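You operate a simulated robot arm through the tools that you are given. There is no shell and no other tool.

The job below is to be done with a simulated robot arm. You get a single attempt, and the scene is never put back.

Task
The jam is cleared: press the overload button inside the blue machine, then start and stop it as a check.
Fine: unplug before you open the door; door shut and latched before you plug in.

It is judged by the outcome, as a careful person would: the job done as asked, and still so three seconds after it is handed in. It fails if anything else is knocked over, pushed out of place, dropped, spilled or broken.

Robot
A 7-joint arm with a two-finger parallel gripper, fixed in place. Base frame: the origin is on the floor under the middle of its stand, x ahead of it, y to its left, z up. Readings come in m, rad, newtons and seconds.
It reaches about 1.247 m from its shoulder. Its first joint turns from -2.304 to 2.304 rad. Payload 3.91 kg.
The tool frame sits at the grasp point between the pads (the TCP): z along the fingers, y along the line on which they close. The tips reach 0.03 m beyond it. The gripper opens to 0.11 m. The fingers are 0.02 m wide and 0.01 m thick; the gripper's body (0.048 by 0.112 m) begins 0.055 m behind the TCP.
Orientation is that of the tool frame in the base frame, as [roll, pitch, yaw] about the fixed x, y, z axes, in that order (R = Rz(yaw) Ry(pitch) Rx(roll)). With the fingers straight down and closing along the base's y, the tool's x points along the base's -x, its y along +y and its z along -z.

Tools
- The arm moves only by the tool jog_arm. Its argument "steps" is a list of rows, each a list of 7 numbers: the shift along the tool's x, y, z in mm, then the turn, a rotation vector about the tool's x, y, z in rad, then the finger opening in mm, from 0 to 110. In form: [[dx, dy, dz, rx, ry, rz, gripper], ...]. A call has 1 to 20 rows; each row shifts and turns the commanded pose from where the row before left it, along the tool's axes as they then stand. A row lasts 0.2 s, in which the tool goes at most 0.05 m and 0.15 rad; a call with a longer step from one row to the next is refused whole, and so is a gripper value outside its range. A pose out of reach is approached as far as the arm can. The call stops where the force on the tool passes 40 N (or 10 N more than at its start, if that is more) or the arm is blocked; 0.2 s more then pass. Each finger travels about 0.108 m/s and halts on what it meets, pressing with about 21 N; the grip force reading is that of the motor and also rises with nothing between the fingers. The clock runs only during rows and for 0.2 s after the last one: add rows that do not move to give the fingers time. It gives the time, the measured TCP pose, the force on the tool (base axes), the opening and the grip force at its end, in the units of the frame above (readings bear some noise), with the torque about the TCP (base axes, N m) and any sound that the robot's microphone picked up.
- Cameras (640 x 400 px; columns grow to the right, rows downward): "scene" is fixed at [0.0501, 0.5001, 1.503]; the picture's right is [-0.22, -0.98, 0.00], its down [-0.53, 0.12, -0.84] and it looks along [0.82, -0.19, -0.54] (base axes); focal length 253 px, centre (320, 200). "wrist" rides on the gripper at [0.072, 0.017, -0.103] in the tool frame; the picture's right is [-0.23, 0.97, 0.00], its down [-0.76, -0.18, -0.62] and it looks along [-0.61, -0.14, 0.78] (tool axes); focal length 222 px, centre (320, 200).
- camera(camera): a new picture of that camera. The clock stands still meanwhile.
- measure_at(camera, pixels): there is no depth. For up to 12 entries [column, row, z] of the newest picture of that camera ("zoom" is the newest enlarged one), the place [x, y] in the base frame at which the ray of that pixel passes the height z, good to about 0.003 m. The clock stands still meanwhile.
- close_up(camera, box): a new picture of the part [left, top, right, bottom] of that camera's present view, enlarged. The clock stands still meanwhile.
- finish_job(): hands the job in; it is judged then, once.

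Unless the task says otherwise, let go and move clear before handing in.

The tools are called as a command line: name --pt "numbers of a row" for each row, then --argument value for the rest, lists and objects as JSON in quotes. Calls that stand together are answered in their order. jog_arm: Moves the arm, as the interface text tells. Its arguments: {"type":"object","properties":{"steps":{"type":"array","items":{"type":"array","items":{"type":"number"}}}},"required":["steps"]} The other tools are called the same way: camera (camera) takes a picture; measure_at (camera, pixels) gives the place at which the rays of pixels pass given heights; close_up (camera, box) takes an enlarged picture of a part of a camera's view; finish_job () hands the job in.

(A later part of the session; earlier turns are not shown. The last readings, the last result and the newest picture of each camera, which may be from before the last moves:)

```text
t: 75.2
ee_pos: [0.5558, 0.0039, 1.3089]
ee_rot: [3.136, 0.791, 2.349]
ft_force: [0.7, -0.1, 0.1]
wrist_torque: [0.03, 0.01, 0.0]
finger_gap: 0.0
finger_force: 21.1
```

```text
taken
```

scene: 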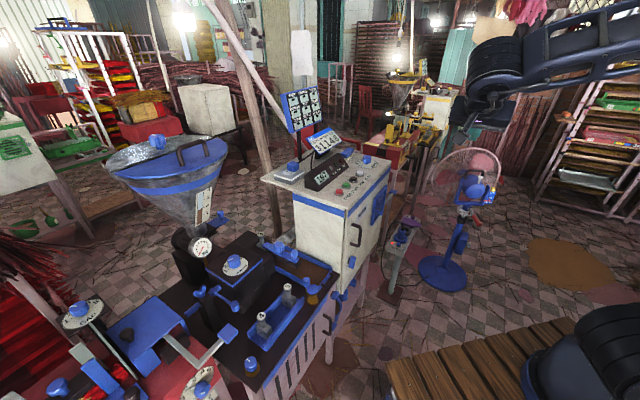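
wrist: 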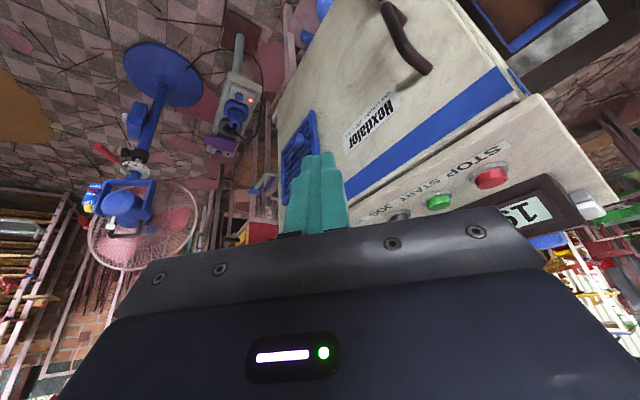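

The tilt went through without any flag. I'll test going left from here now.

jog_arm --pt "15 21.2 -15 0 0 0 0" --pt "15 21.2 -15 0 0 0 0" --pt "15 21.2 -15 0 0 0 0" --pt "15 21.2 -15 0 0 0 0" --pt "15 21.2 -15 0 0 0 0" --pt "15 21.2 -15 0 0 0 0" --pt "15 21.2 -15 0 0 0 0" --pt "15 21.2 -15 0 0 0 0"

camera --camera "scene"

```text
t: 77.0
ee_pos: [0.556, 0.2437, 1.3106]
ee_rot: [3.137, 0.789, 2.352]
ft_force: [0.5, -0.6, -0.1]
wrist_torque: [0.03, -0.01, -0.01]
finger_gap: 0.0
finger_force: 20.7
```

```text
taken
```

scene: 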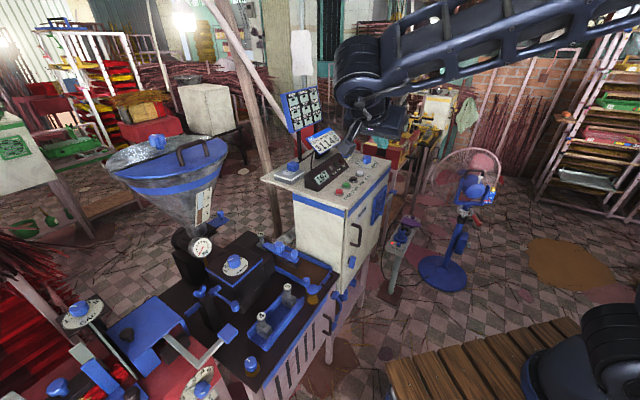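

That freed it: I reached y=0.244 without a flag, pointing along the door face from the left with 45° tilt. This orientation also suits the latch and handle, so I'll descend to a point left of the latch.

jog_arm --pt "28.2 7.7 26.2 0 0 0 0" --pt "28.2 7.7 26.2 0 0 0 0" --pt "28.2 7.7 26.2 0 0 0 0" --pt "28.2 7.7 26.2 0 0 0 0" --pt "28.2 7.7 26.2 0 0 0 0" --pt "28.2 7.7 26.2 0 0 0 0" --pt "28.2 7.7 26.2 0 0 0 0"

camera --camera "scene"

camera --camera "wrist"

```text
t: 78.6
ee_pos: [0.5878, 0.2887, 1.0421]
ee_rot: [3.136, 0.788, 2.352]
ft_force: [0.0, 0.2, 1.2]
wrist_torque: [0.03, -0.01, 0.05]
finger_gap: 0.0
finger_force: 20.5
```

```text
taken
```

scene: 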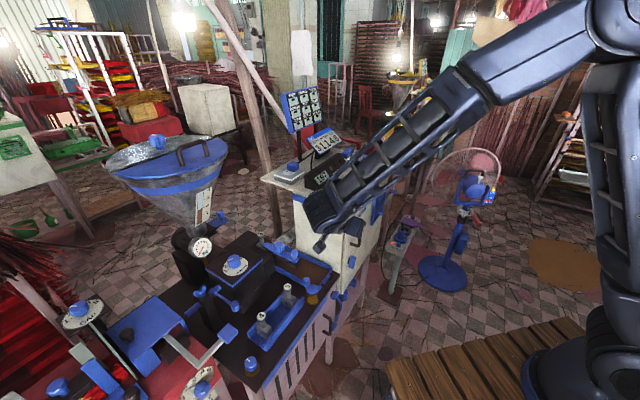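

```text
taken
```

wrist: 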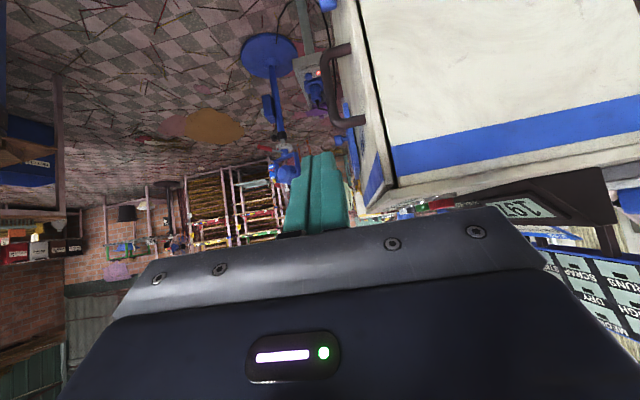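

The posture is now elbow-up and healthy, and the wrist view shows the handle in profile at (340,85) along the door face. I'll continue down to the approach point.

jog_arm --pt "28.2 7.7 26.2 0 0 0 0" --pt "28.2 7.7 26.2 0 0 0 0" --pt "28.2 7.7 26.2 0 0 0 0" --pt "28.2 7.7 26.2 0 0 0 0"

camera --camera "wrist"

close_up --camera "scene" --box '[240, 160, 400, 300]'

```text
t: 79.6
ee_pos: [0.6081, 0.3158, 0.8881]
ee_rot: [3.134, 0.789, 2.352]
ft_force: [-0.1, 0.2, -0.1]
wrist_torque: [0.03, 0.02, 0.02]
finger_gap: 0.0
finger_force: 21.1
```

```text
taken
```

wrist: 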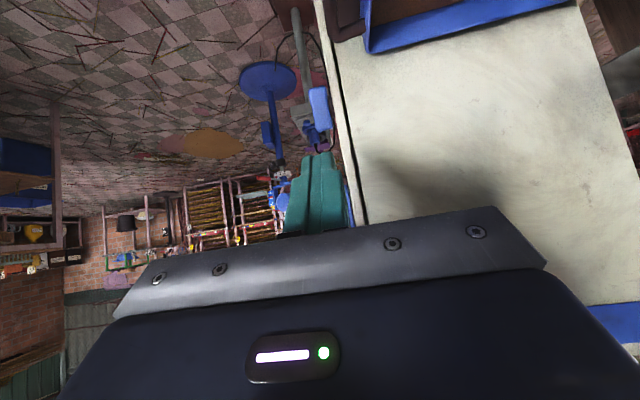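

```text
2.86 times, centred on (320, 230) of scene
```

zoom: 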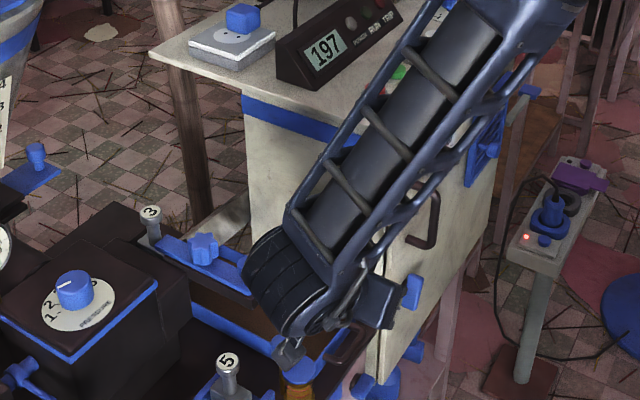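

The latch bar is visible at wrist (319,108), right ahead of the closed fingers. I'll zoom to judge the alignment.

close_up --camera "wrist" --box '[260, 50, 400, 210]'

measure_at --camera "wrist" --pixels '[[319, 88, 0.745], [322, 128, 0.795], [316, 105, 0.77], [326, 105, 0.77]]'

```text
2.50 times, centred on (330, 130) of wrist
```

zoom: 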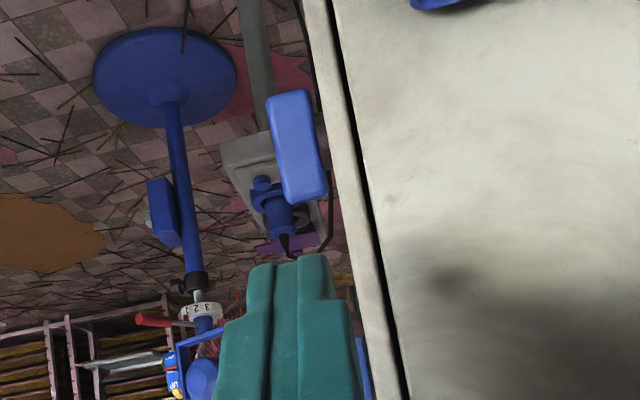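

```text
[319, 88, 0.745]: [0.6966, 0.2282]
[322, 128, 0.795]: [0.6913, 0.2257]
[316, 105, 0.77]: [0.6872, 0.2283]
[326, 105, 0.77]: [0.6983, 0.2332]
```

The bar's centre measures about (0.692,0.228), w≈0.651, in line with the fingers. I'll advance 105 mm along the fingers to just short of the bar's upper left side and check.

jog_arm --pt "0 -0.5 25 0 0 0 0" --pt "0 -0.5 25 0 0 0 0" --pt "0 -0.5 25 0 0 0 0" --pt "0 -0.5 20 0 0 0 0" --pt "0 0 10 0 0 0 0"

camera --camera "wrist"

close_up --camera "scene" --box '[300, 215, 396, 290]'

```text
t: 80.8
ee_pos: [0.6592, 0.2619, 0.8139]
ee_rot: [3.137, 0.79, 2.353]
ft_force: [-0.4, 0.0, -0.4]
wrist_torque: [-0.01, -0.01, 0.02]
finger_gap: 0.0001
finger_force: 20.2
```

```text
taken
```

wrist: 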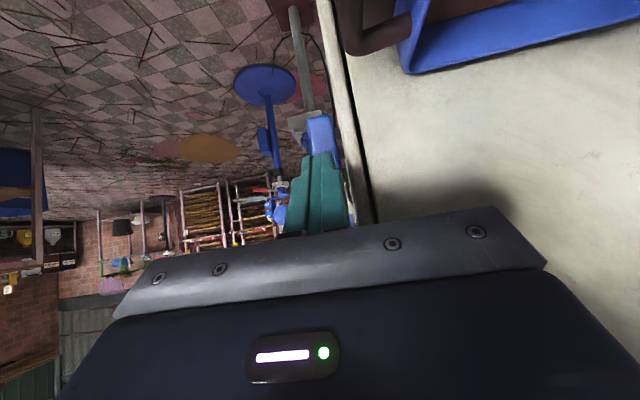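

```text
5.33 times, centred on (348, 252) of scene
```

zoom: 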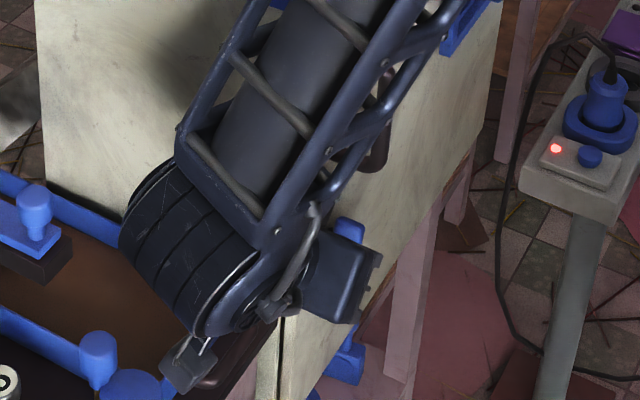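

The tip is about 15 mm left of the bar and slightly too high. I'll lower 11 mm, then push to the right in small steps, watching the force.

jog_arm --pt "7.8 0 7.8 0 0 0 0" --pt "-2.8 0 2.8 0 0 0 0" --pt "-2.8 0 2.8 0 0 0 0" --pt "-2.8 0 2.8 0 0 0 0" --pt "-2.8 0 2.8 0 0 0 0"

close_up --camera "wrist" --box '[260, 60, 400, 230]'

```text
t: 82.0
ee_pos: [0.6698, 0.2504, 0.8014]
ee_rot: [3.136, 0.789, 2.353]
ft_force: [-0.2, 0.6, -1.2]
wrist_torque: [0.02, 0.05, -0.02]
finger_gap: 0.0
finger_force: 21.1
```

```text
2.35 times, centred on (330, 145) of wrist
```

zoom: 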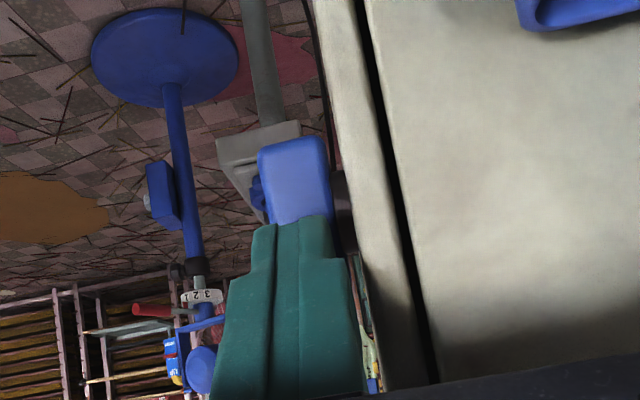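

Still no contact; the tip overlaps the bar in view. I'll keep pushing in small steps.

jog_arm --pt "-2.1 0 2.1 0 0 0 0" --pt "-2.1 0 2.1 0 0 0 0" --pt "-2.1 0 2.1 0 0 0 0"

close_up --camera "wrist" --box '[260, 60, 400, 230]'

```text
t: 82.8
ee_pos: [0.6762, 0.2446, 0.8024]
ee_rot: [3.135, 0.79, 2.352]
ft_force: [-0.1, -0.4, 1.1]
wrist_torque: [0.02, -0.03, 0.0]
finger_gap: 0.0
finger_force: 20.8
```

```text
2.35 times, centred on (330, 145) of wrist
```

zoom: 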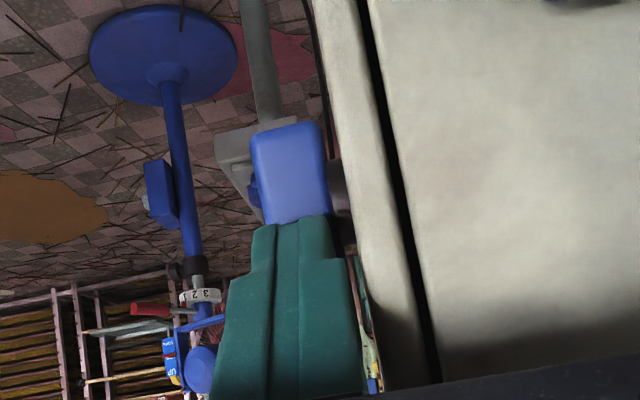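

jog_arm --pt "-2.1 0 2.1 0 0 0 0" --pt "-2.1 0 2.1 0 0 0 0"

jog_arm --pt "-2.1 0 2.1 0 0 0 0" --pt "-2.1 0 2.1 0 0 0 0"

close_up --camera "wrist" --box '[260, 60, 400, 230]'

```text
t: 83.5
ee_pos: [0.6784, 0.2418, 0.8029]
ee_rot: [3.136, 0.783, 2.357]
ft_force: [-7.2, 6.5, 4.4]
wrist_torque: [-0.04, 0.04, -0.01]
finger_gap: 0.0
finger_force: 21.4
stopped in row 2: the force on the tool passed its limit at 42 N (the readings are from after the stop); the commanded pose is now the measured one
```

```text
t: 84.0
ee_pos: [0.6772, 0.2436, 0.8018]
ee_rot: [3.136, 0.781, 2.363]
ft_force: [-8.0, 5.7, 6.4]
wrist_torque: [-0.09, 0.04, -0.04]
finger_gap: 0.0
finger_force: 20.4
stopped in row 2: the force on the tool passed its limit at 46 N (the readings are from after the stop); the commanded pose is now the measured one
```

```text
2.35 times, centred on (330, 145) of wrist
```

zoom: 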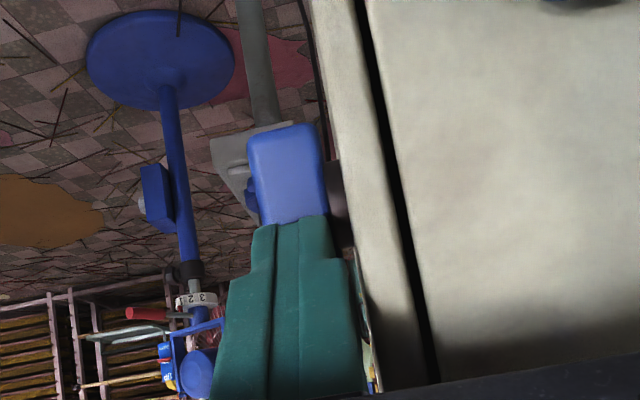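

Pushing the top to the right is firmly blocked, so the latch must turn the other way: the lower end should go right. First I back off 15 mm and check clearance to the tray handle below-left.

jog_arm --pt "7 0 -7 0 0 0 0" --pt "3.5 0 -3.5 0 0 0 0"

camera --camera "wrist"

close_up --camera "scene" --box '[290, 230, 386, 290]'

```text
t: 84.7
ee_pos: [0.6669, 0.2528, 0.8012]
ee_rot: [3.133, 0.782, 2.359]
ft_force: [-0.3, 0.1, -0.2]
wrist_torque: [-0.01, -0.03, 0.0]
finger_gap: 0.0002
finger_force: 21.3
```

```text
taken
```

wrist: 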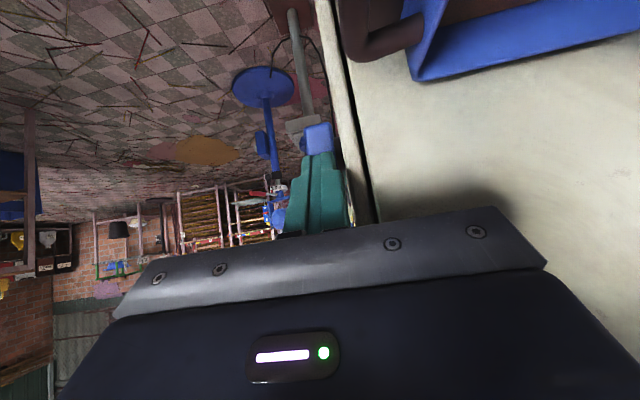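

```text
6.67 times, centred on (338, 260) of scene
```

zoom: 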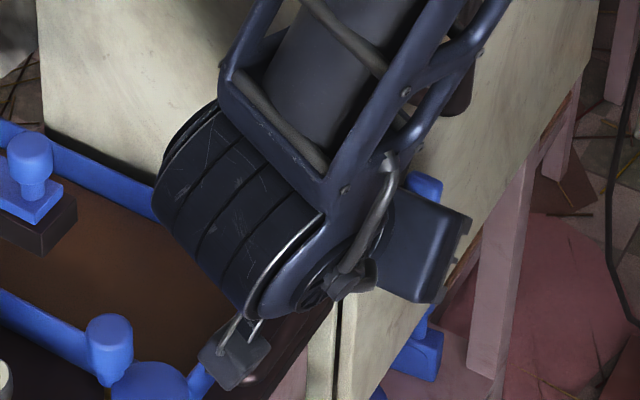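

I want to push the lower end right, but with a tool direction that keeps the gripper body in front of the table. First I'll measure how high the tray handle (wrist (380,45), scene (330,279)) stands.

measure_at --camera "wrist" --pixels '[[365, 50, 0.7], [365, 50, 0.73], [365, 50, 0.76], [410, 75, 0.7], [410, 75, 0.73], [410, 75, 0.76]]'

measure_at --camera "scene" --pixels '[[331, 279, 0.7], [331, 279, 0.73], [331, 279, 0.76], [339.5, 273, 0.7], [339.5, 273, 0.73], [322, 287, 0.76], [312, 289, 0.8]]'

```text
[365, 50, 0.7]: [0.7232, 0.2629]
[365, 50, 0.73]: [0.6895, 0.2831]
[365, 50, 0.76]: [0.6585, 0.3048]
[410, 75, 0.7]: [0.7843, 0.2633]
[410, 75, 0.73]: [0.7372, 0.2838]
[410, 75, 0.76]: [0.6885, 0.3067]
```

```text
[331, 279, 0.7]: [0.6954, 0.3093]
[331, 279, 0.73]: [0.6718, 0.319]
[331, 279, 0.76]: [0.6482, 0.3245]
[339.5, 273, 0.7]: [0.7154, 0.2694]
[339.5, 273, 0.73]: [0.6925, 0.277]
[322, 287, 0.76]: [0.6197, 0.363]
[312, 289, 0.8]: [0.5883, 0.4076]
```

The tray handle tops out around z 0.74, below the planned gripper path. I'll back off, swing the pointing direction 25° toward straight ahead with 40° tilt, and see if it is reachable.

jog_arm --pt "-3.6 -15 -17.7 0 0 0 0" --pt "-3.5 -15 -17.6 0 0 0 0" --pt "0 0 0 -0.1023 0 -0.1023 0" --pt "0 0 0 -0.1023 0 -0.1023 0" --pt "0 0 0 -0.1023 0 -0.1023 0" --pt "0 0 0 0 0.087 0 0"

camera --camera "wrist"

close_up --camera "scene" --box '[270, 190, 398, 290]'

```text
t: 86.0
ee_pos: [0.6325, 0.2455, 0.8319]
ee_rot: [3.136, 0.697, 2.796]
ft_force: [0.1, -0.3, -0.1]
wrist_torque: [-0.02, 0.01, 0.0]
finger_gap: 0.0
finger_force: 21.1
```

```text
taken
```

wrist: 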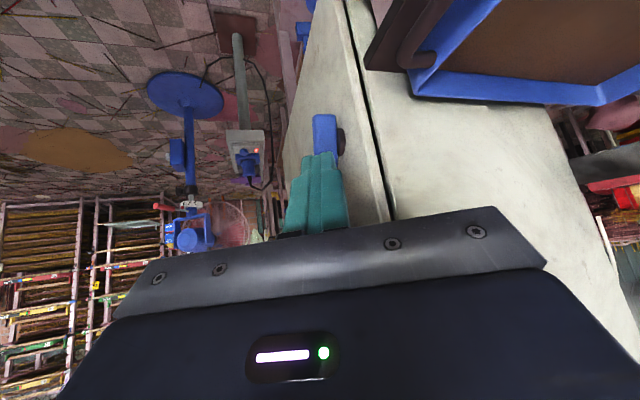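

```text
4.00 times, centred on (334, 240) of scene
```

zoom: 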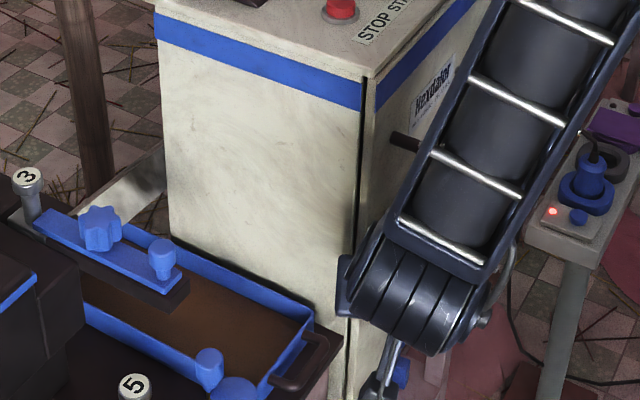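

Reached cleanly. In the wrist view the latch bar is at (325,135) with its stem at (342,143). I'll go down to the lower-left of the bar.

jog_arm --pt "5.8 4.2 21.9 0 0 0 0" --pt "5.8 4.2 21.9 0 0 0 0" --pt "4 3 16 0 0 0 0"

camera --camera "wrist"

close_up --camera "wrist" --box '[260, 60, 400, 230]'

```text
t: 86.8
ee_pos: [0.662, 0.2489, 0.7759]
ee_rot: [3.135, 0.697, 2.795]
ft_force: [-0.7, -0.1, -0.7]
wrist_torque: [0.0, 0.0, 0.01]
finger_gap: 0.0
finger_force: 21.3
```

```text
taken
```

wrist: 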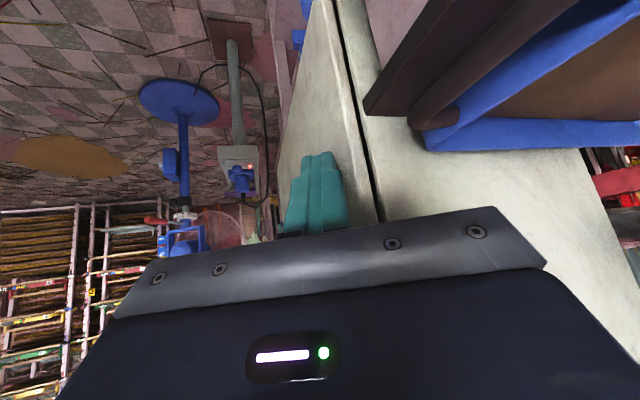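

```text
2.35 times, centred on (330, 145) of wrist
```

zoom: 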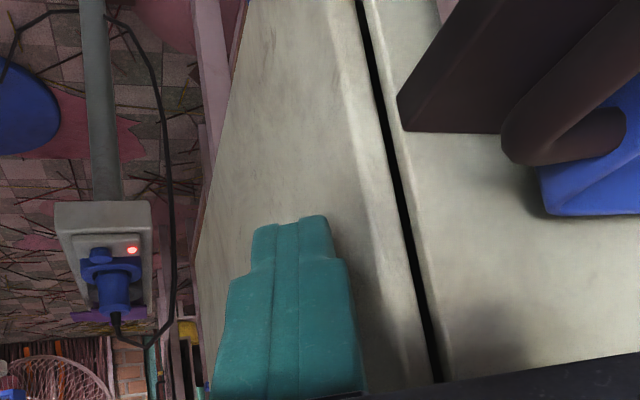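

The bar's lower end should sit right at the fingertip in this view (computed px (307,163)). I'll lower 5 mm and then push right in small steps.

jog_arm --pt "3.2 0 3.8 0 0 0 0" --pt "-2.08 -1.27 1.75 0 0 0 0" --pt "-2.08 -1.27 1.75 0 0 0 0" --pt "-2.08 -1.27 1.75 0 0 0 0"

jog_arm --pt "-1.39 -0.85 1.17 0 0 0 0" --pt "-1.39 -0.85 1.17 0 0 0 0"

jog_arm --pt "-1.39 -0.85 1.17 0 0 0 0" --pt "-1.39 -0.85 1.17 0 0 0 0"

```text
t: 87.8
ee_pos: [0.667, 0.2414, 0.7697]
ee_rot: [3.134, 0.696, 2.794]
ft_force: [-1.9, 1.3, -2.5]
wrist_torque: [0.04, 0.07, 0.03]
finger_gap: 0.0001
finger_force: 21.5
```

```text
t: 88.5
ee_pos: [0.6715, 0.2389, 0.771]
ee_rot: [3.134, 0.696, 2.793]
ft_force: [-1.8, 1.0, -2.8]
wrist_torque: [0.05, 0.09, 0.02]
finger_gap: 0.0003
finger_force: 20.9
```

```text
t: 89.0
ee_pos: [0.6735, 0.2356, 0.7714]
ee_rot: [3.134, 0.696, 2.791]
ft_force: [-0.7, 0.8, -1.6]
wrist_torque: [-0.01, 0.06, -0.03]
finger_gap: 0.0
finger_force: 21.1
```

There is a light steady contact force (~3 N), so the bar may be turning. I'll look.

camera --camera "wrist"

close_up --camera "scene" --box '[310, 220, 406, 290]'

```text
taken
```

wrist: 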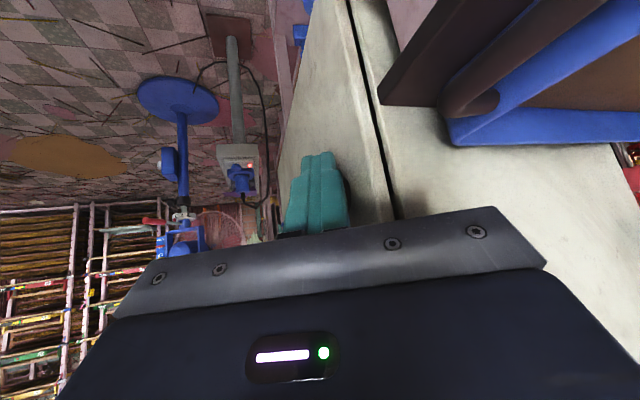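

```text
5.71 times, centred on (358, 255) of scene
```

zoom: 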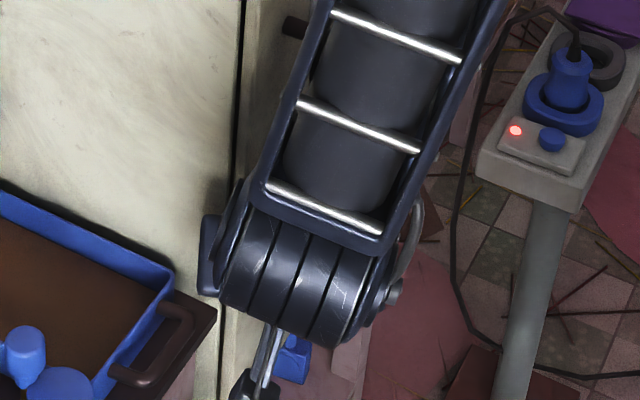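

The latch is hidden behind the hand, but resistance stays low. I'll push another 16 mm right in steps.

jog_arm --pt "-2.08 -1.27 1.75 0 0 0 0" --pt "-2.08 -1.27 1.75 0 0 0 0"

jog_arm --pt "-2.08 -1.27 1.75 0 0 0 0" --pt "-2.08 -1.27 1.75 0 0 0 0"

jog_arm --pt "-2.08 -1.27 1.75 0 0 0 0" --pt "-2.08 -1.27 1.75 0 0 0 0"

```text
t: 89.7
ee_pos: [0.6757, 0.2341, 0.7699]
ee_rot: [3.134, 0.692, 2.797]
ft_force: [-26.7, 20.6, -1.4]
wrist_torque: [0.06, 0.04, -0.04]
finger_gap: 0.0001
finger_force: 20.8
```

```text
t: 90.0
ee_pos: [0.6758, 0.234, 0.7689]
ee_rot: [3.134, 0.691, 2.799]
ft_force: [-3.1, 2.8, -3.6]
wrist_torque: [0.04, 0.04, -0.03]
finger_gap: 0.0003
finger_force: 21.1
stopped in row 1: the force on the tool passed its limit at 47 N (the readings are from after the stop); the commanded pose is now the measured one
```

```text
t: 90.6
ee_pos: [0.6783, 0.2325, 0.7686]
ee_rot: [3.133, 0.685, 2.806]
ft_force: [-2.2, 2.5, -2.3]
wrist_torque: [0.0, 0.09, -0.01]
finger_gap: 0.0001
finger_force: 21.0
stopped in row 2: the force on the tool passed its limit at 44 N (the readings are from after the stop); the commanded pose is now the measured one
```

It turned lightly for about 8 mm and then came up hard (~45 N). I'll back off the hand to see the latch's present state.

jog_arm --pt "6.9 4.2 -5.8 0 0 0 0" --pt "10 -25 -15 0 0 0 0" --pt "5 -25 -20 0 0 0 0" --pt "0 -20 -30 0 0 0 0"

camera --camera "wrist"

camera --camera "scene"

```text
t: 91.6
ee_pos: [0.5957, 0.1907, 0.8085]
ee_rot: [3.133, 0.688, 2.803]
ft_force: [0.2, 0.1, 0.1]
wrist_torque: [0.0, -0.02, 0.0]
finger_gap: 0.0003
finger_force: 20.5
```

```text
taken
```

wrist: 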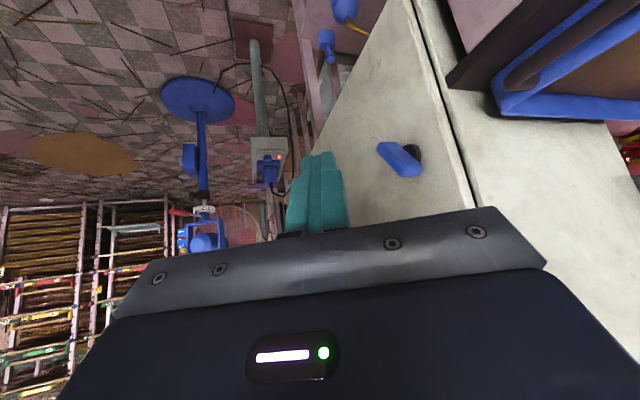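

```text
taken
```

scene: 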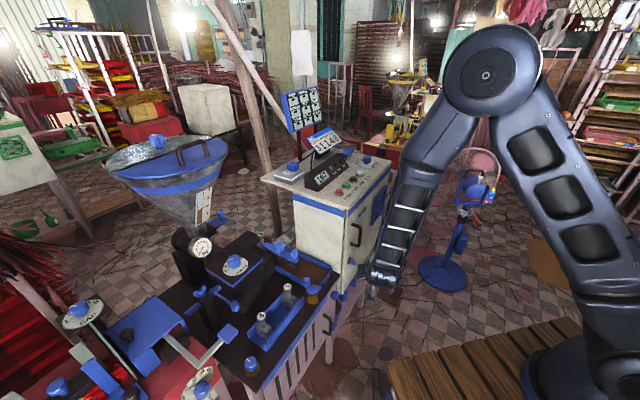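

The latch bar (wrist (398,160)) has clearly turned from vertical. I'll zoom in to see how far.

close_up --camera "wrist" --box '[340, 110, 470, 210]'

close_up --camera "scene" --box '[330, 215, 394, 275]'

```text
4.00 times, centred on (405, 160) of wrist
```

zoom: 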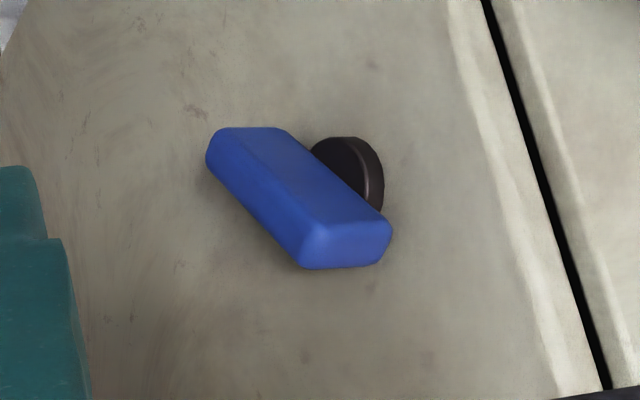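

```text
6.67 times, centred on (362, 245) of scene
```

zoom: 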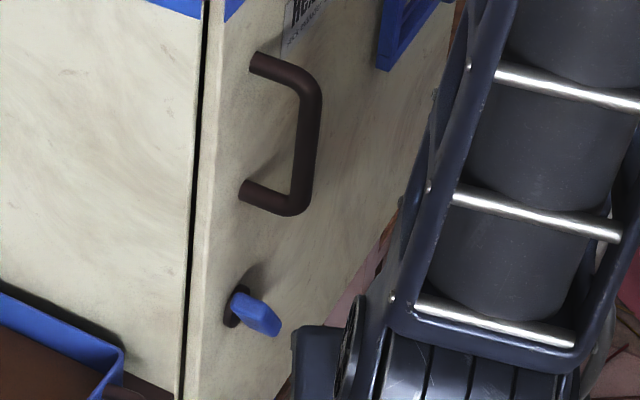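

The bar has turned about halfway; its raised end then jammed on my finger. I'll go above the now left-hand end and press it down to finish the quarter turn.

jog_arm --pt "-23.5 20.6 -7 0 0 0 0" --pt "-23.5 20.6 -7 0 0 0 0" --pt "-23.5 20.6 -7 0 0 0 0" --pt "5 6.8 28.6 0 0 0 0"

camera --camera "wrist"

close_up --camera "scene" --box '[320, 220, 384, 280]'

```text
t: 92.6
ee_pos: [0.6724, 0.2379, 0.846]
ee_rot: [3.131, 0.685, 2.804]
ft_force: [-0.7, 0.1, 0.0]
wrist_torque: [0.03, -0.02, 0.01]
finger_gap: 0.0
finger_force: 20.5
```

```text
taken
```

wrist: 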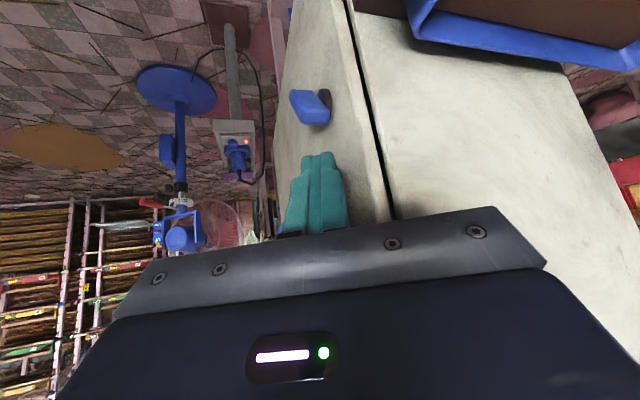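

```text
6.67 times, centred on (352, 250) of scene
```

zoom: 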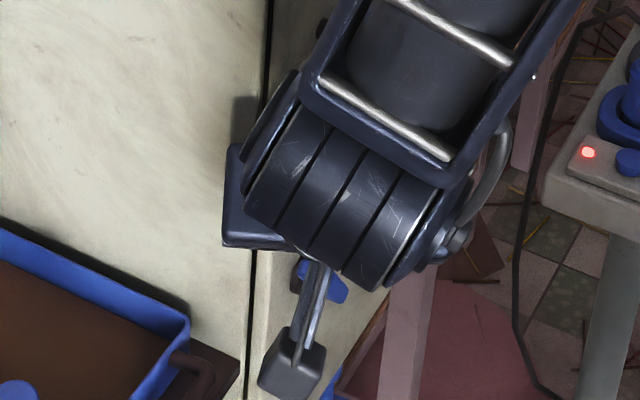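

The bar is seen nearly edge-on at wrist (310,105), with its raised near end just below my fingertip. I'll press straight down in small steps.

jog_arm --pt "6.4 0 7.7 0 0 0 0" --pt "3.2 0 3.8 0 0 0 0"

jog_arm --pt "1.9 0 2.3 0 0 0 0" --pt "1.9 0 2.3 0 0 0 0"

jog_arm --pt "1.9 0 2.3 0 0 0 0" --pt "1.9 0 2.3 0 0 0 0"

camera --camera "wrist"

```text
t: 93.2
ee_pos: [0.6708, 0.2366, 0.8298]
ee_rot: [3.131, 0.685, 2.802]
ft_force: [-0.4, -0.4, -0.1]
wrist_torque: [0.01, -0.02, 0.02]
finger_gap: 0.0
finger_force: 20.3
```

```text
t: 93.8
ee_pos: [0.6726, 0.2383, 0.8228]
ee_rot: [3.132, 0.686, 2.804]
ft_force: [-0.4, 0.4, -0.3]
wrist_torque: [-0.01, 0.03, -0.01]
finger_gap: 0.0002
finger_force: 21.2
```

```text
t: 94.4
ee_pos: [0.6721, 0.2372, 0.8176]
ee_rot: [3.131, 0.687, 2.803]
ft_force: [-9.7, 1.8, 16.8]
wrist_torque: [-0.15, 0.08, -0.09]
finger_gap: 0.0002
finger_force: 20.6
```

```text
taken
```

wrist: 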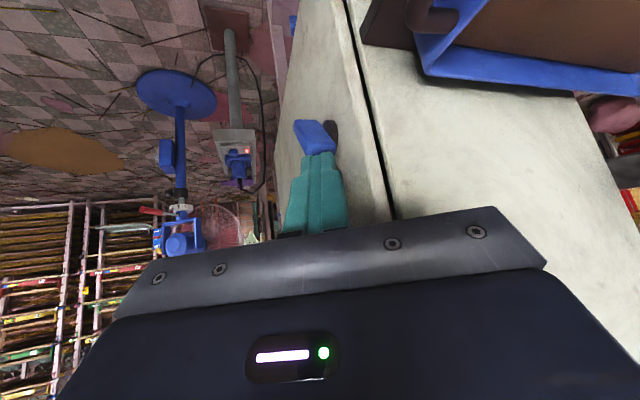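

Contact: about 17 N upward on the tip. I'll continue pressing gently.

jog_arm --pt "1.3 0 1.5 0 0 0 0"

jog_arm --pt "1.3 0 1.5 0 0 0 0"

jog_arm --pt "1.3 0 1.5 0 0 0 0"

close_up --camera "wrist" --box '[260, 80, 400, 220]'

```text
t: 94.8
ee_pos: [0.6692, 0.2386, 0.8193]
ee_rot: [3.131, 0.689, 2.803]
ft_force: [-15.7, -3.5, 18.7]
wrist_torque: [-0.3, 0.19, -0.22]
finger_gap: 0.0001
finger_force: 20.8
stopped in row 1: the force on the tool passed its limit at 43 N (the readings are from after the stop); the commanded pose is now the measured one
```

```text
t: 95.2
ee_pos: [0.6698, 0.2399, 0.8189]
ee_rot: [3.129, 0.689, 2.801]
ft_force: [-17.2, -1.8, 18.6]
wrist_torque: [-0.31, 0.16, -0.27]
finger_gap: 0.0001
finger_force: 21.1
stopped in row 1: the force on the tool passed its limit at 44 N (the readings are from after the stop); the commanded pose is now the measured one
```

```text
t: 95.6
ee_pos: [0.6698, 0.2392, 0.8185]
ee_rot: [3.127, 0.69, 2.802]
ft_force: [-17.0, -1.9, 19.3]
wrist_torque: [-0.34, 0.19, -0.23]
finger_gap: 0.0002
finger_force: 21.5
stopped in row 1: the force on the tool passed its limit at 44 N (the readings are from after the stop); the commanded pose is now the measured one
```

```text
2.86 times, centred on (330, 150) of wrist
```

zoom: 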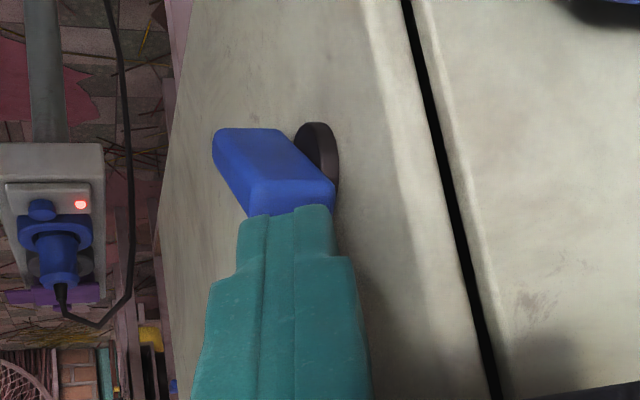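

Measured in this view the bar is at about 52° and pressing with 44 N moves it no further, so this looks like its open stop. I'll back off, straighten the pointing direction, and try the handle gently.

jog_arm --pt "-9.8 -21 -27.4 0 0 0 0" --pt "-9.8 -21 -27.4 0 0 0 0" --pt "-6 -17 -25 0 0 0 0" --pt "0 0 0 -0.0729 0 -0.0868 10" --pt "0 0 0 -0.0729 0 -0.0868 20" --pt "0 0 0 -0.0729 0 -0.0868 30"

camera --camera "wrist"

close_up --camera "scene" --box '[310, 200, 406, 280]'

```text
t: 97.0
ee_pos: [0.6217, 0.1922, 0.8942]
ee_rot: [3.123, 0.693, -3.141]
ft_force: [0.0, 0.1, 0.9]
wrist_torque: [0.0, -0.02, 0.01]
finger_gap: 0.0298
finger_force: 0.2
```

```text
taken
```

wrist: 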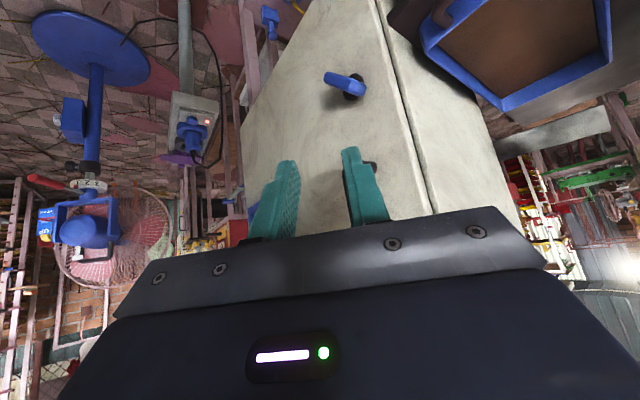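

```text
5.00 times, centred on (358, 240) of scene
```

zoom: 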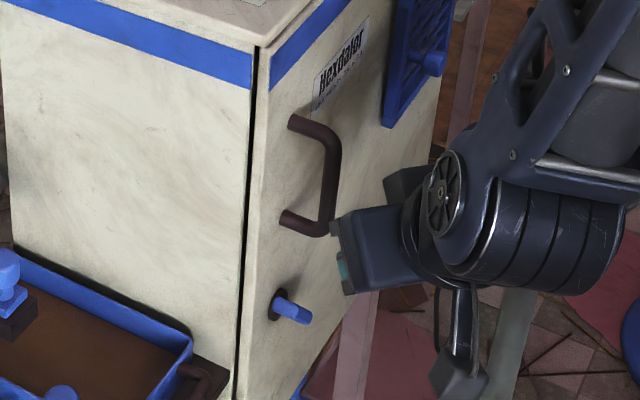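

The latch (wrist (345,82), scene zoom (292,310)) is now turned well past halfway. I'll zoom to check it once more before pulling the handle.

close_up --camera "wrist" --box '[300, 50, 420, 210]'

measure_at --camera "wrist" --pixels '[[328, 77, 0.75], [328, 77, 0.76], [328, 77, 0.77], [362, 88, 0.77], [362, 88, 0.78], [362, 88, 0.79]]'

```text
2.50 times, centred on (360, 130) of wrist
```

zoom: 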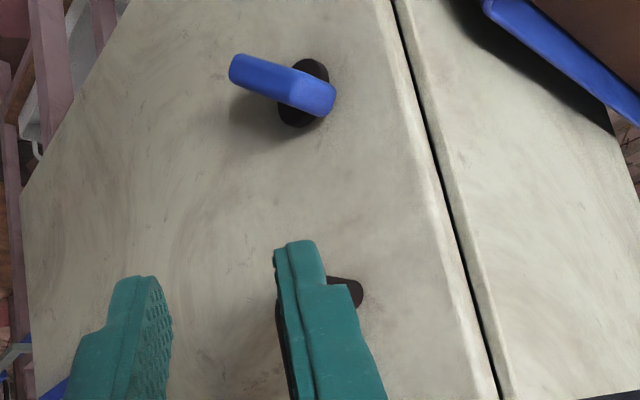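

```text
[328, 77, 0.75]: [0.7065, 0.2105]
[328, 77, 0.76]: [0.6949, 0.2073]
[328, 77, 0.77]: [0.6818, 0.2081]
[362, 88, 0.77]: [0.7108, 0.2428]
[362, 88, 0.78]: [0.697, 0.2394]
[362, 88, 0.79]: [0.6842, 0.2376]
```

The bar sits at roughly 45–50°. The handle's lower bend peeks out beside my left finger at wrist (372,166); I'll measure it to set up the hook.

measure_at --camera "wrist" --pixels '[[374, 166, 0.85], [374, 166, 0.86], [374, 166, 0.87]]'

measure_at --camera "scene" --pixels '[[358.6, 246, 0.85], [358.6, 246, 0.86], [360.4, 227.6, 0.93], [360.4, 227.6, 0.94], [360.4, 227.6, 0.95], [367.5, 212, 1.0]]'

```text
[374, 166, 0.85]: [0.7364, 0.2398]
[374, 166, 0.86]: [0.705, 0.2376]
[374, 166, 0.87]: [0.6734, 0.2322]
```

```text
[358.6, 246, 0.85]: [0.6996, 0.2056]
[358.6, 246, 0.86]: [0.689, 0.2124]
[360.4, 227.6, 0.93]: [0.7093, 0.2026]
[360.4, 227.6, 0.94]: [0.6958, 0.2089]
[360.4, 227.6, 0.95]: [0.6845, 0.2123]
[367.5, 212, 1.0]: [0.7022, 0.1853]
```

The bar stands at about (0.69,0.21). I'll line up in height and y, then move straight forward so the fingers straddle the bar.

jog_arm --pt "-13.3 17.8 -16 0 0 0 30" --pt "-12 0 10 0 0 0 30" --pt "-12 0 10 0 0 0 30"

camera --camera "wrist"

close_up --camera "scene" --box '[310, 190, 406, 270]'

```text
t: 97.8
ee_pos: [0.6521, 0.2097, 0.9156]
ee_rot: [3.125, 0.693, 3.141]
ft_force: [-0.7, -0.3, -0.1]
wrist_torque: [0.01, -0.01, 0.03]
finger_gap: 0.0304
finger_force: 0.1
```

```text
taken
```

wrist: 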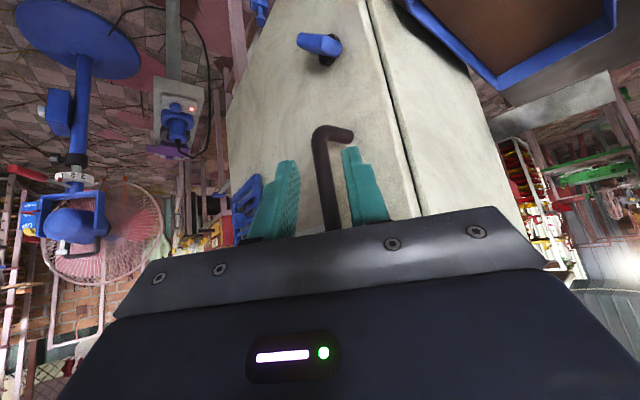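

```text
5.00 times, centred on (358, 230) of scene
```

zoom: 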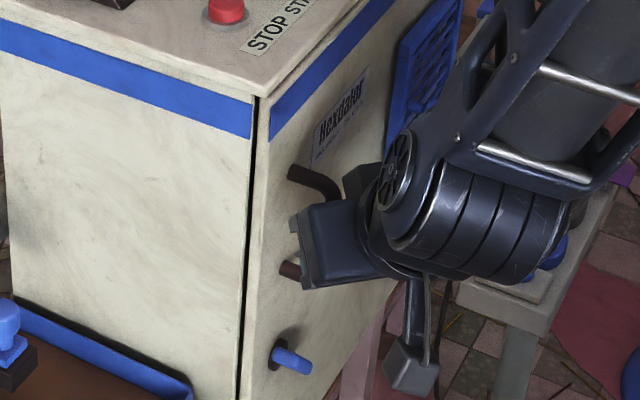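

The handle bar is nicely between the fingers (wrist (325,180)). I'll move forward another 22 mm.

jog_arm --pt "-8.5 0 7 0 0 0 30" --pt "-8.5 0 7 0 0 0 30"

camera --camera "wrist"

```text
t: 98.4
ee_pos: [0.6747, 0.2111, 0.9157]
ee_rot: [3.124, 0.693, 3.141]
ft_force: [-0.7, 0.7, 0.5]
wrist_torque: [-0.03, 0.01, 0.0]
finger_gap: 0.0298
finger_force: 0.0
```

```text
taken
```

wrist: 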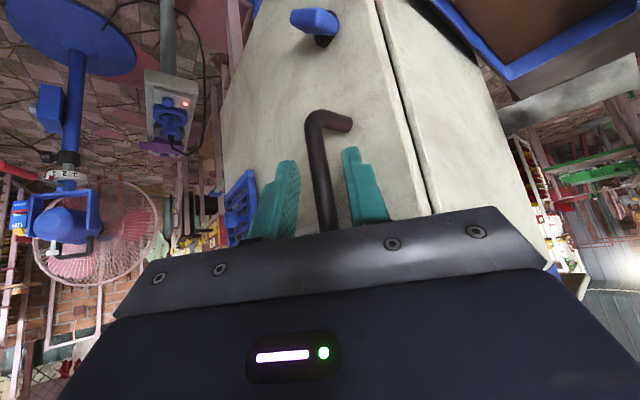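

The bar is centred and about 13–20 mm ahead of the TCP. I'll narrow to 20 mm, edge 7 mm further forward, then test-pull gently.

jog_arm --pt "0 0 0 0 0 0 20" --pt "-3 0 2.5 0 0 0 20" --pt "-2.5 0 2 0 0 0 20"

camera --camera "wrist"

```text
t: 99.2
ee_pos: [0.6819, 0.2098, 0.9145]
ee_rot: [3.124, 0.691, -3.141]
ft_force: [0.6, 0.3, -0.3]
wrist_torque: [-0.02, 0.01, -0.01]
finger_gap: 0.0199
finger_force: 0.0
```

```text
taken
```

wrist: 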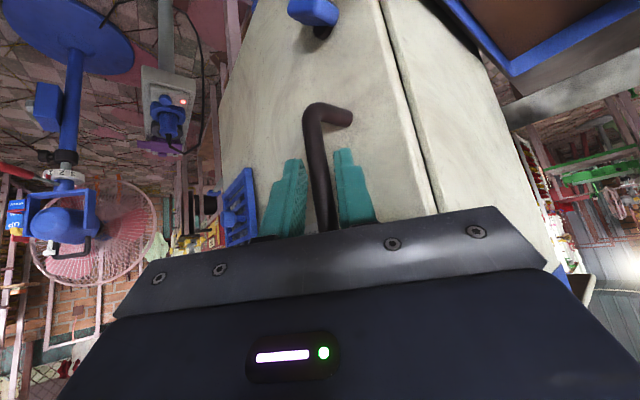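

The bar is between the pads. I'll grip it and pull outward a few millimetres to see whether the door is free.

jog_arm --pt "0 0 0 0 0 0 10" --pt "0 0 0 0 0 0 5" --pt "0 0 0 0 0 0 5"

jog_arm --pt "1.1 -1.4 -0.9 0 0 0 5" --pt "1.1 -1.4 -0.9 0 0 0 5"

jog_arm --pt "1.1 -1.4 -0.9 0 0 0 5" --pt "1.1 -1.4 -0.9 0 0 0 5"

camera --camera "wrist"

```text
t: 100.0
ee_pos: [0.6827, 0.2114, 0.9146]
ee_rot: [3.125, 0.693, -3.141]
ft_force: [-5.3, 3.9, 2.0]
wrist_torque: [-1.42, -0.14, 0.05]
finger_gap: 0.0122
finger_force: 44.7
```

```text
t: 100.6
ee_pos: [0.6794, 0.2083, 0.9144]
ee_rot: [3.124, 0.693, 3.14]
ft_force: [-3.9, 3.8, -4.1]
wrist_torque: [-1.39, -0.64, 0.12]
finger_gap: 0.0122
finger_force: 44.9
```

```text
t: 101.2
ee_pos: [0.6768, 0.2041, 0.916]
ee_rot: [3.125, 0.692, 3.139]
ft_force: [2.6, -0.2, -6.0]
wrist_torque: [-1.43, -0.16, 0.01]
finger_gap: 0.0121
finger_force: 44.9
```

```text
taken
```

wrist: 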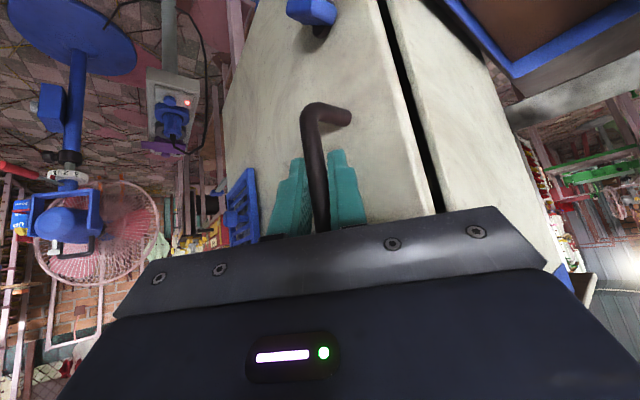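

The door gave way with only a few newtons — the gap at its edge has widened, so the latch is released. I'll loosen slightly to 17 mm so the bar can pivot, and swing the door open about 15° along its arc.

jog_arm --pt "0 0 0 0 0 0 17" --pt "6.8 -14.6 -5.6 0 0 0 17" --pt "6.8 -14.6 -5.6 0 0 0 17" --pt "6.8 -14.6 -5.6 0 0 0 17"

camera --camera "wrist"

close_up --camera "scene" --box '[280, 180, 440, 300]'

```text
t: 102.2
ee_pos: [0.6506, 0.1596, 0.914]
ee_rot: [3.123, 0.692, 3.14]
ft_force: [0.1, -0.4, 0.1]
wrist_torque: [0.03, 0.0, 0.02]
finger_gap: 0.0167
finger_force: 0.1
```

```text
taken
```

wrist: 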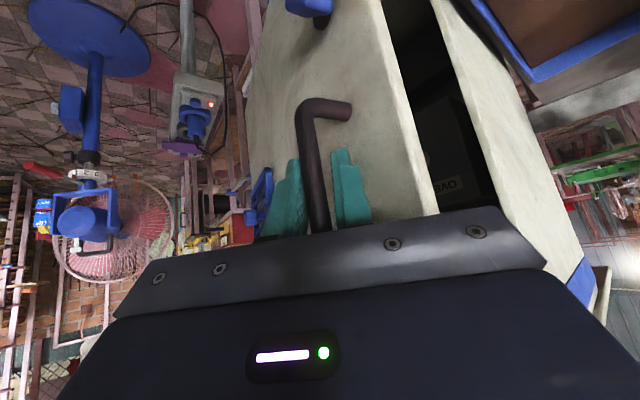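

```text
3.33 times, centred on (360, 240) of scene
```

zoom: 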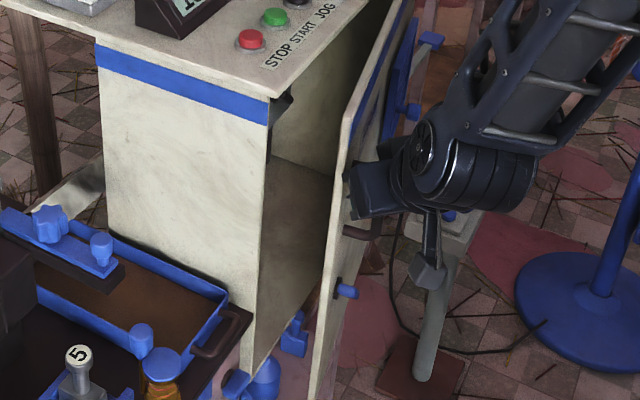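

The door is swinging open and I can glimpse a label starting "OVE…" inside at wrist (445,185). I'll keep swinging, reducing the tilt as I come nearer the base.

jog_arm --pt "5.9 -17.7 -4.9 0 0.065 0 17" --pt "6.2 -17.7 -4.5 0 0.065 0 17" --pt "6.5 -17.7 -4.1 0 0.065 0 17" --pt "6.8 -17.7 -3.7 0 0.065 0 17" --pt "7.0 -17.7 -3.2 0 0 0 17"

camera --camera "wrist"

camera --camera "scene"

```text
t: 102.7
ee_pos: [0.6349, 0.1377, 0.9124]
ee_rot: [3.125, 0.586, -3.127]
ft_force: [-9.9, 6.8, 4.0]
wrist_torque: [0.11, -0.81, 0.74]
finger_gap: 0.0212
finger_force: 4.0
stopped in row 2: the force on the tool passed its limit at 50 N (the readings are from after the stop); the commanded pose is now the measured one
```

```text
taken
```

wrist: 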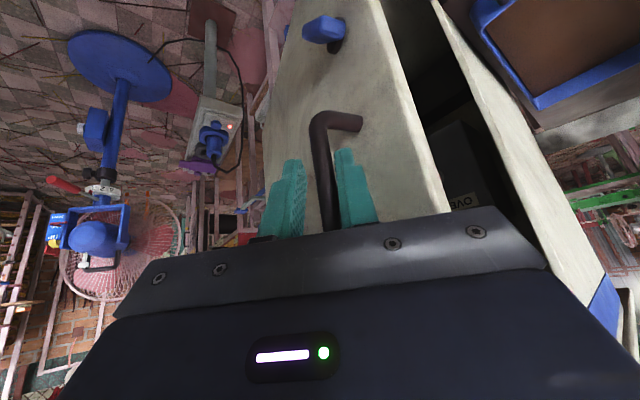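

```text
taken
```

scene: 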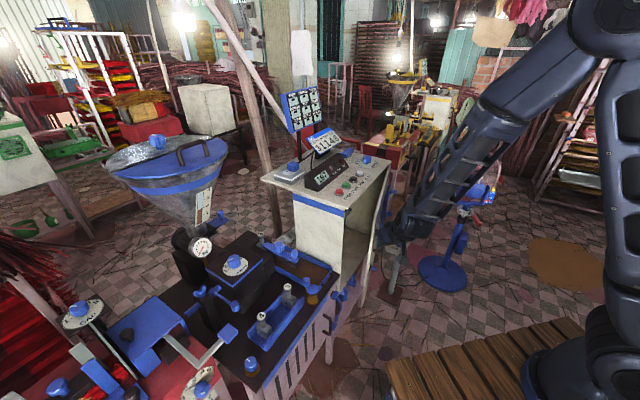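

A jam: 50 N as the steeper fingers wedged between bar and door, and the arm stopped. The door is already well ajar, so I'll slide the fingers straight back out of the handle.

jog_arm --pt "4 0 -2.7 0 0 0 21" --pt "8 0 -5.5 0 0 0 21" --pt "16 0 -10.6 0 0 0 21" --pt "16 0 -10.6 0 0 0 21"

camera --camera "wrist"

close_up --camera "scene" --box '[280, 140, 440, 300]'

```text
t: 103.7
ee_pos: [0.5828, 0.1346, 0.9127]
ee_rot: [3.127, 0.587, -3.13]
ft_force: [0.8, -2.0, 0.3]
wrist_torque: [-0.01, 0.02, 0.03]
finger_gap: 0.0209
finger_force: 0.1
```

```text
taken
```

wrist: 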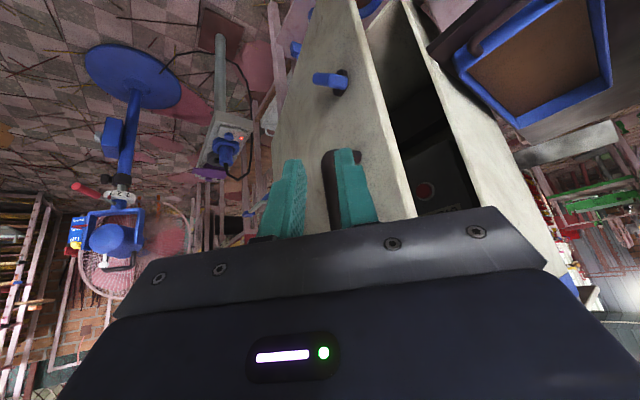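

```text
2.50 times, centred on (360, 220) of scene
```

zoom: 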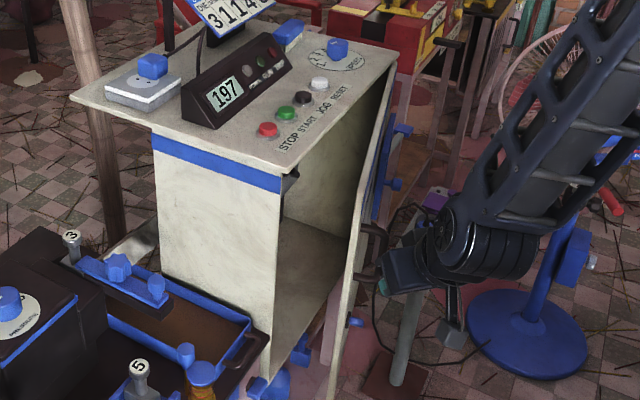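

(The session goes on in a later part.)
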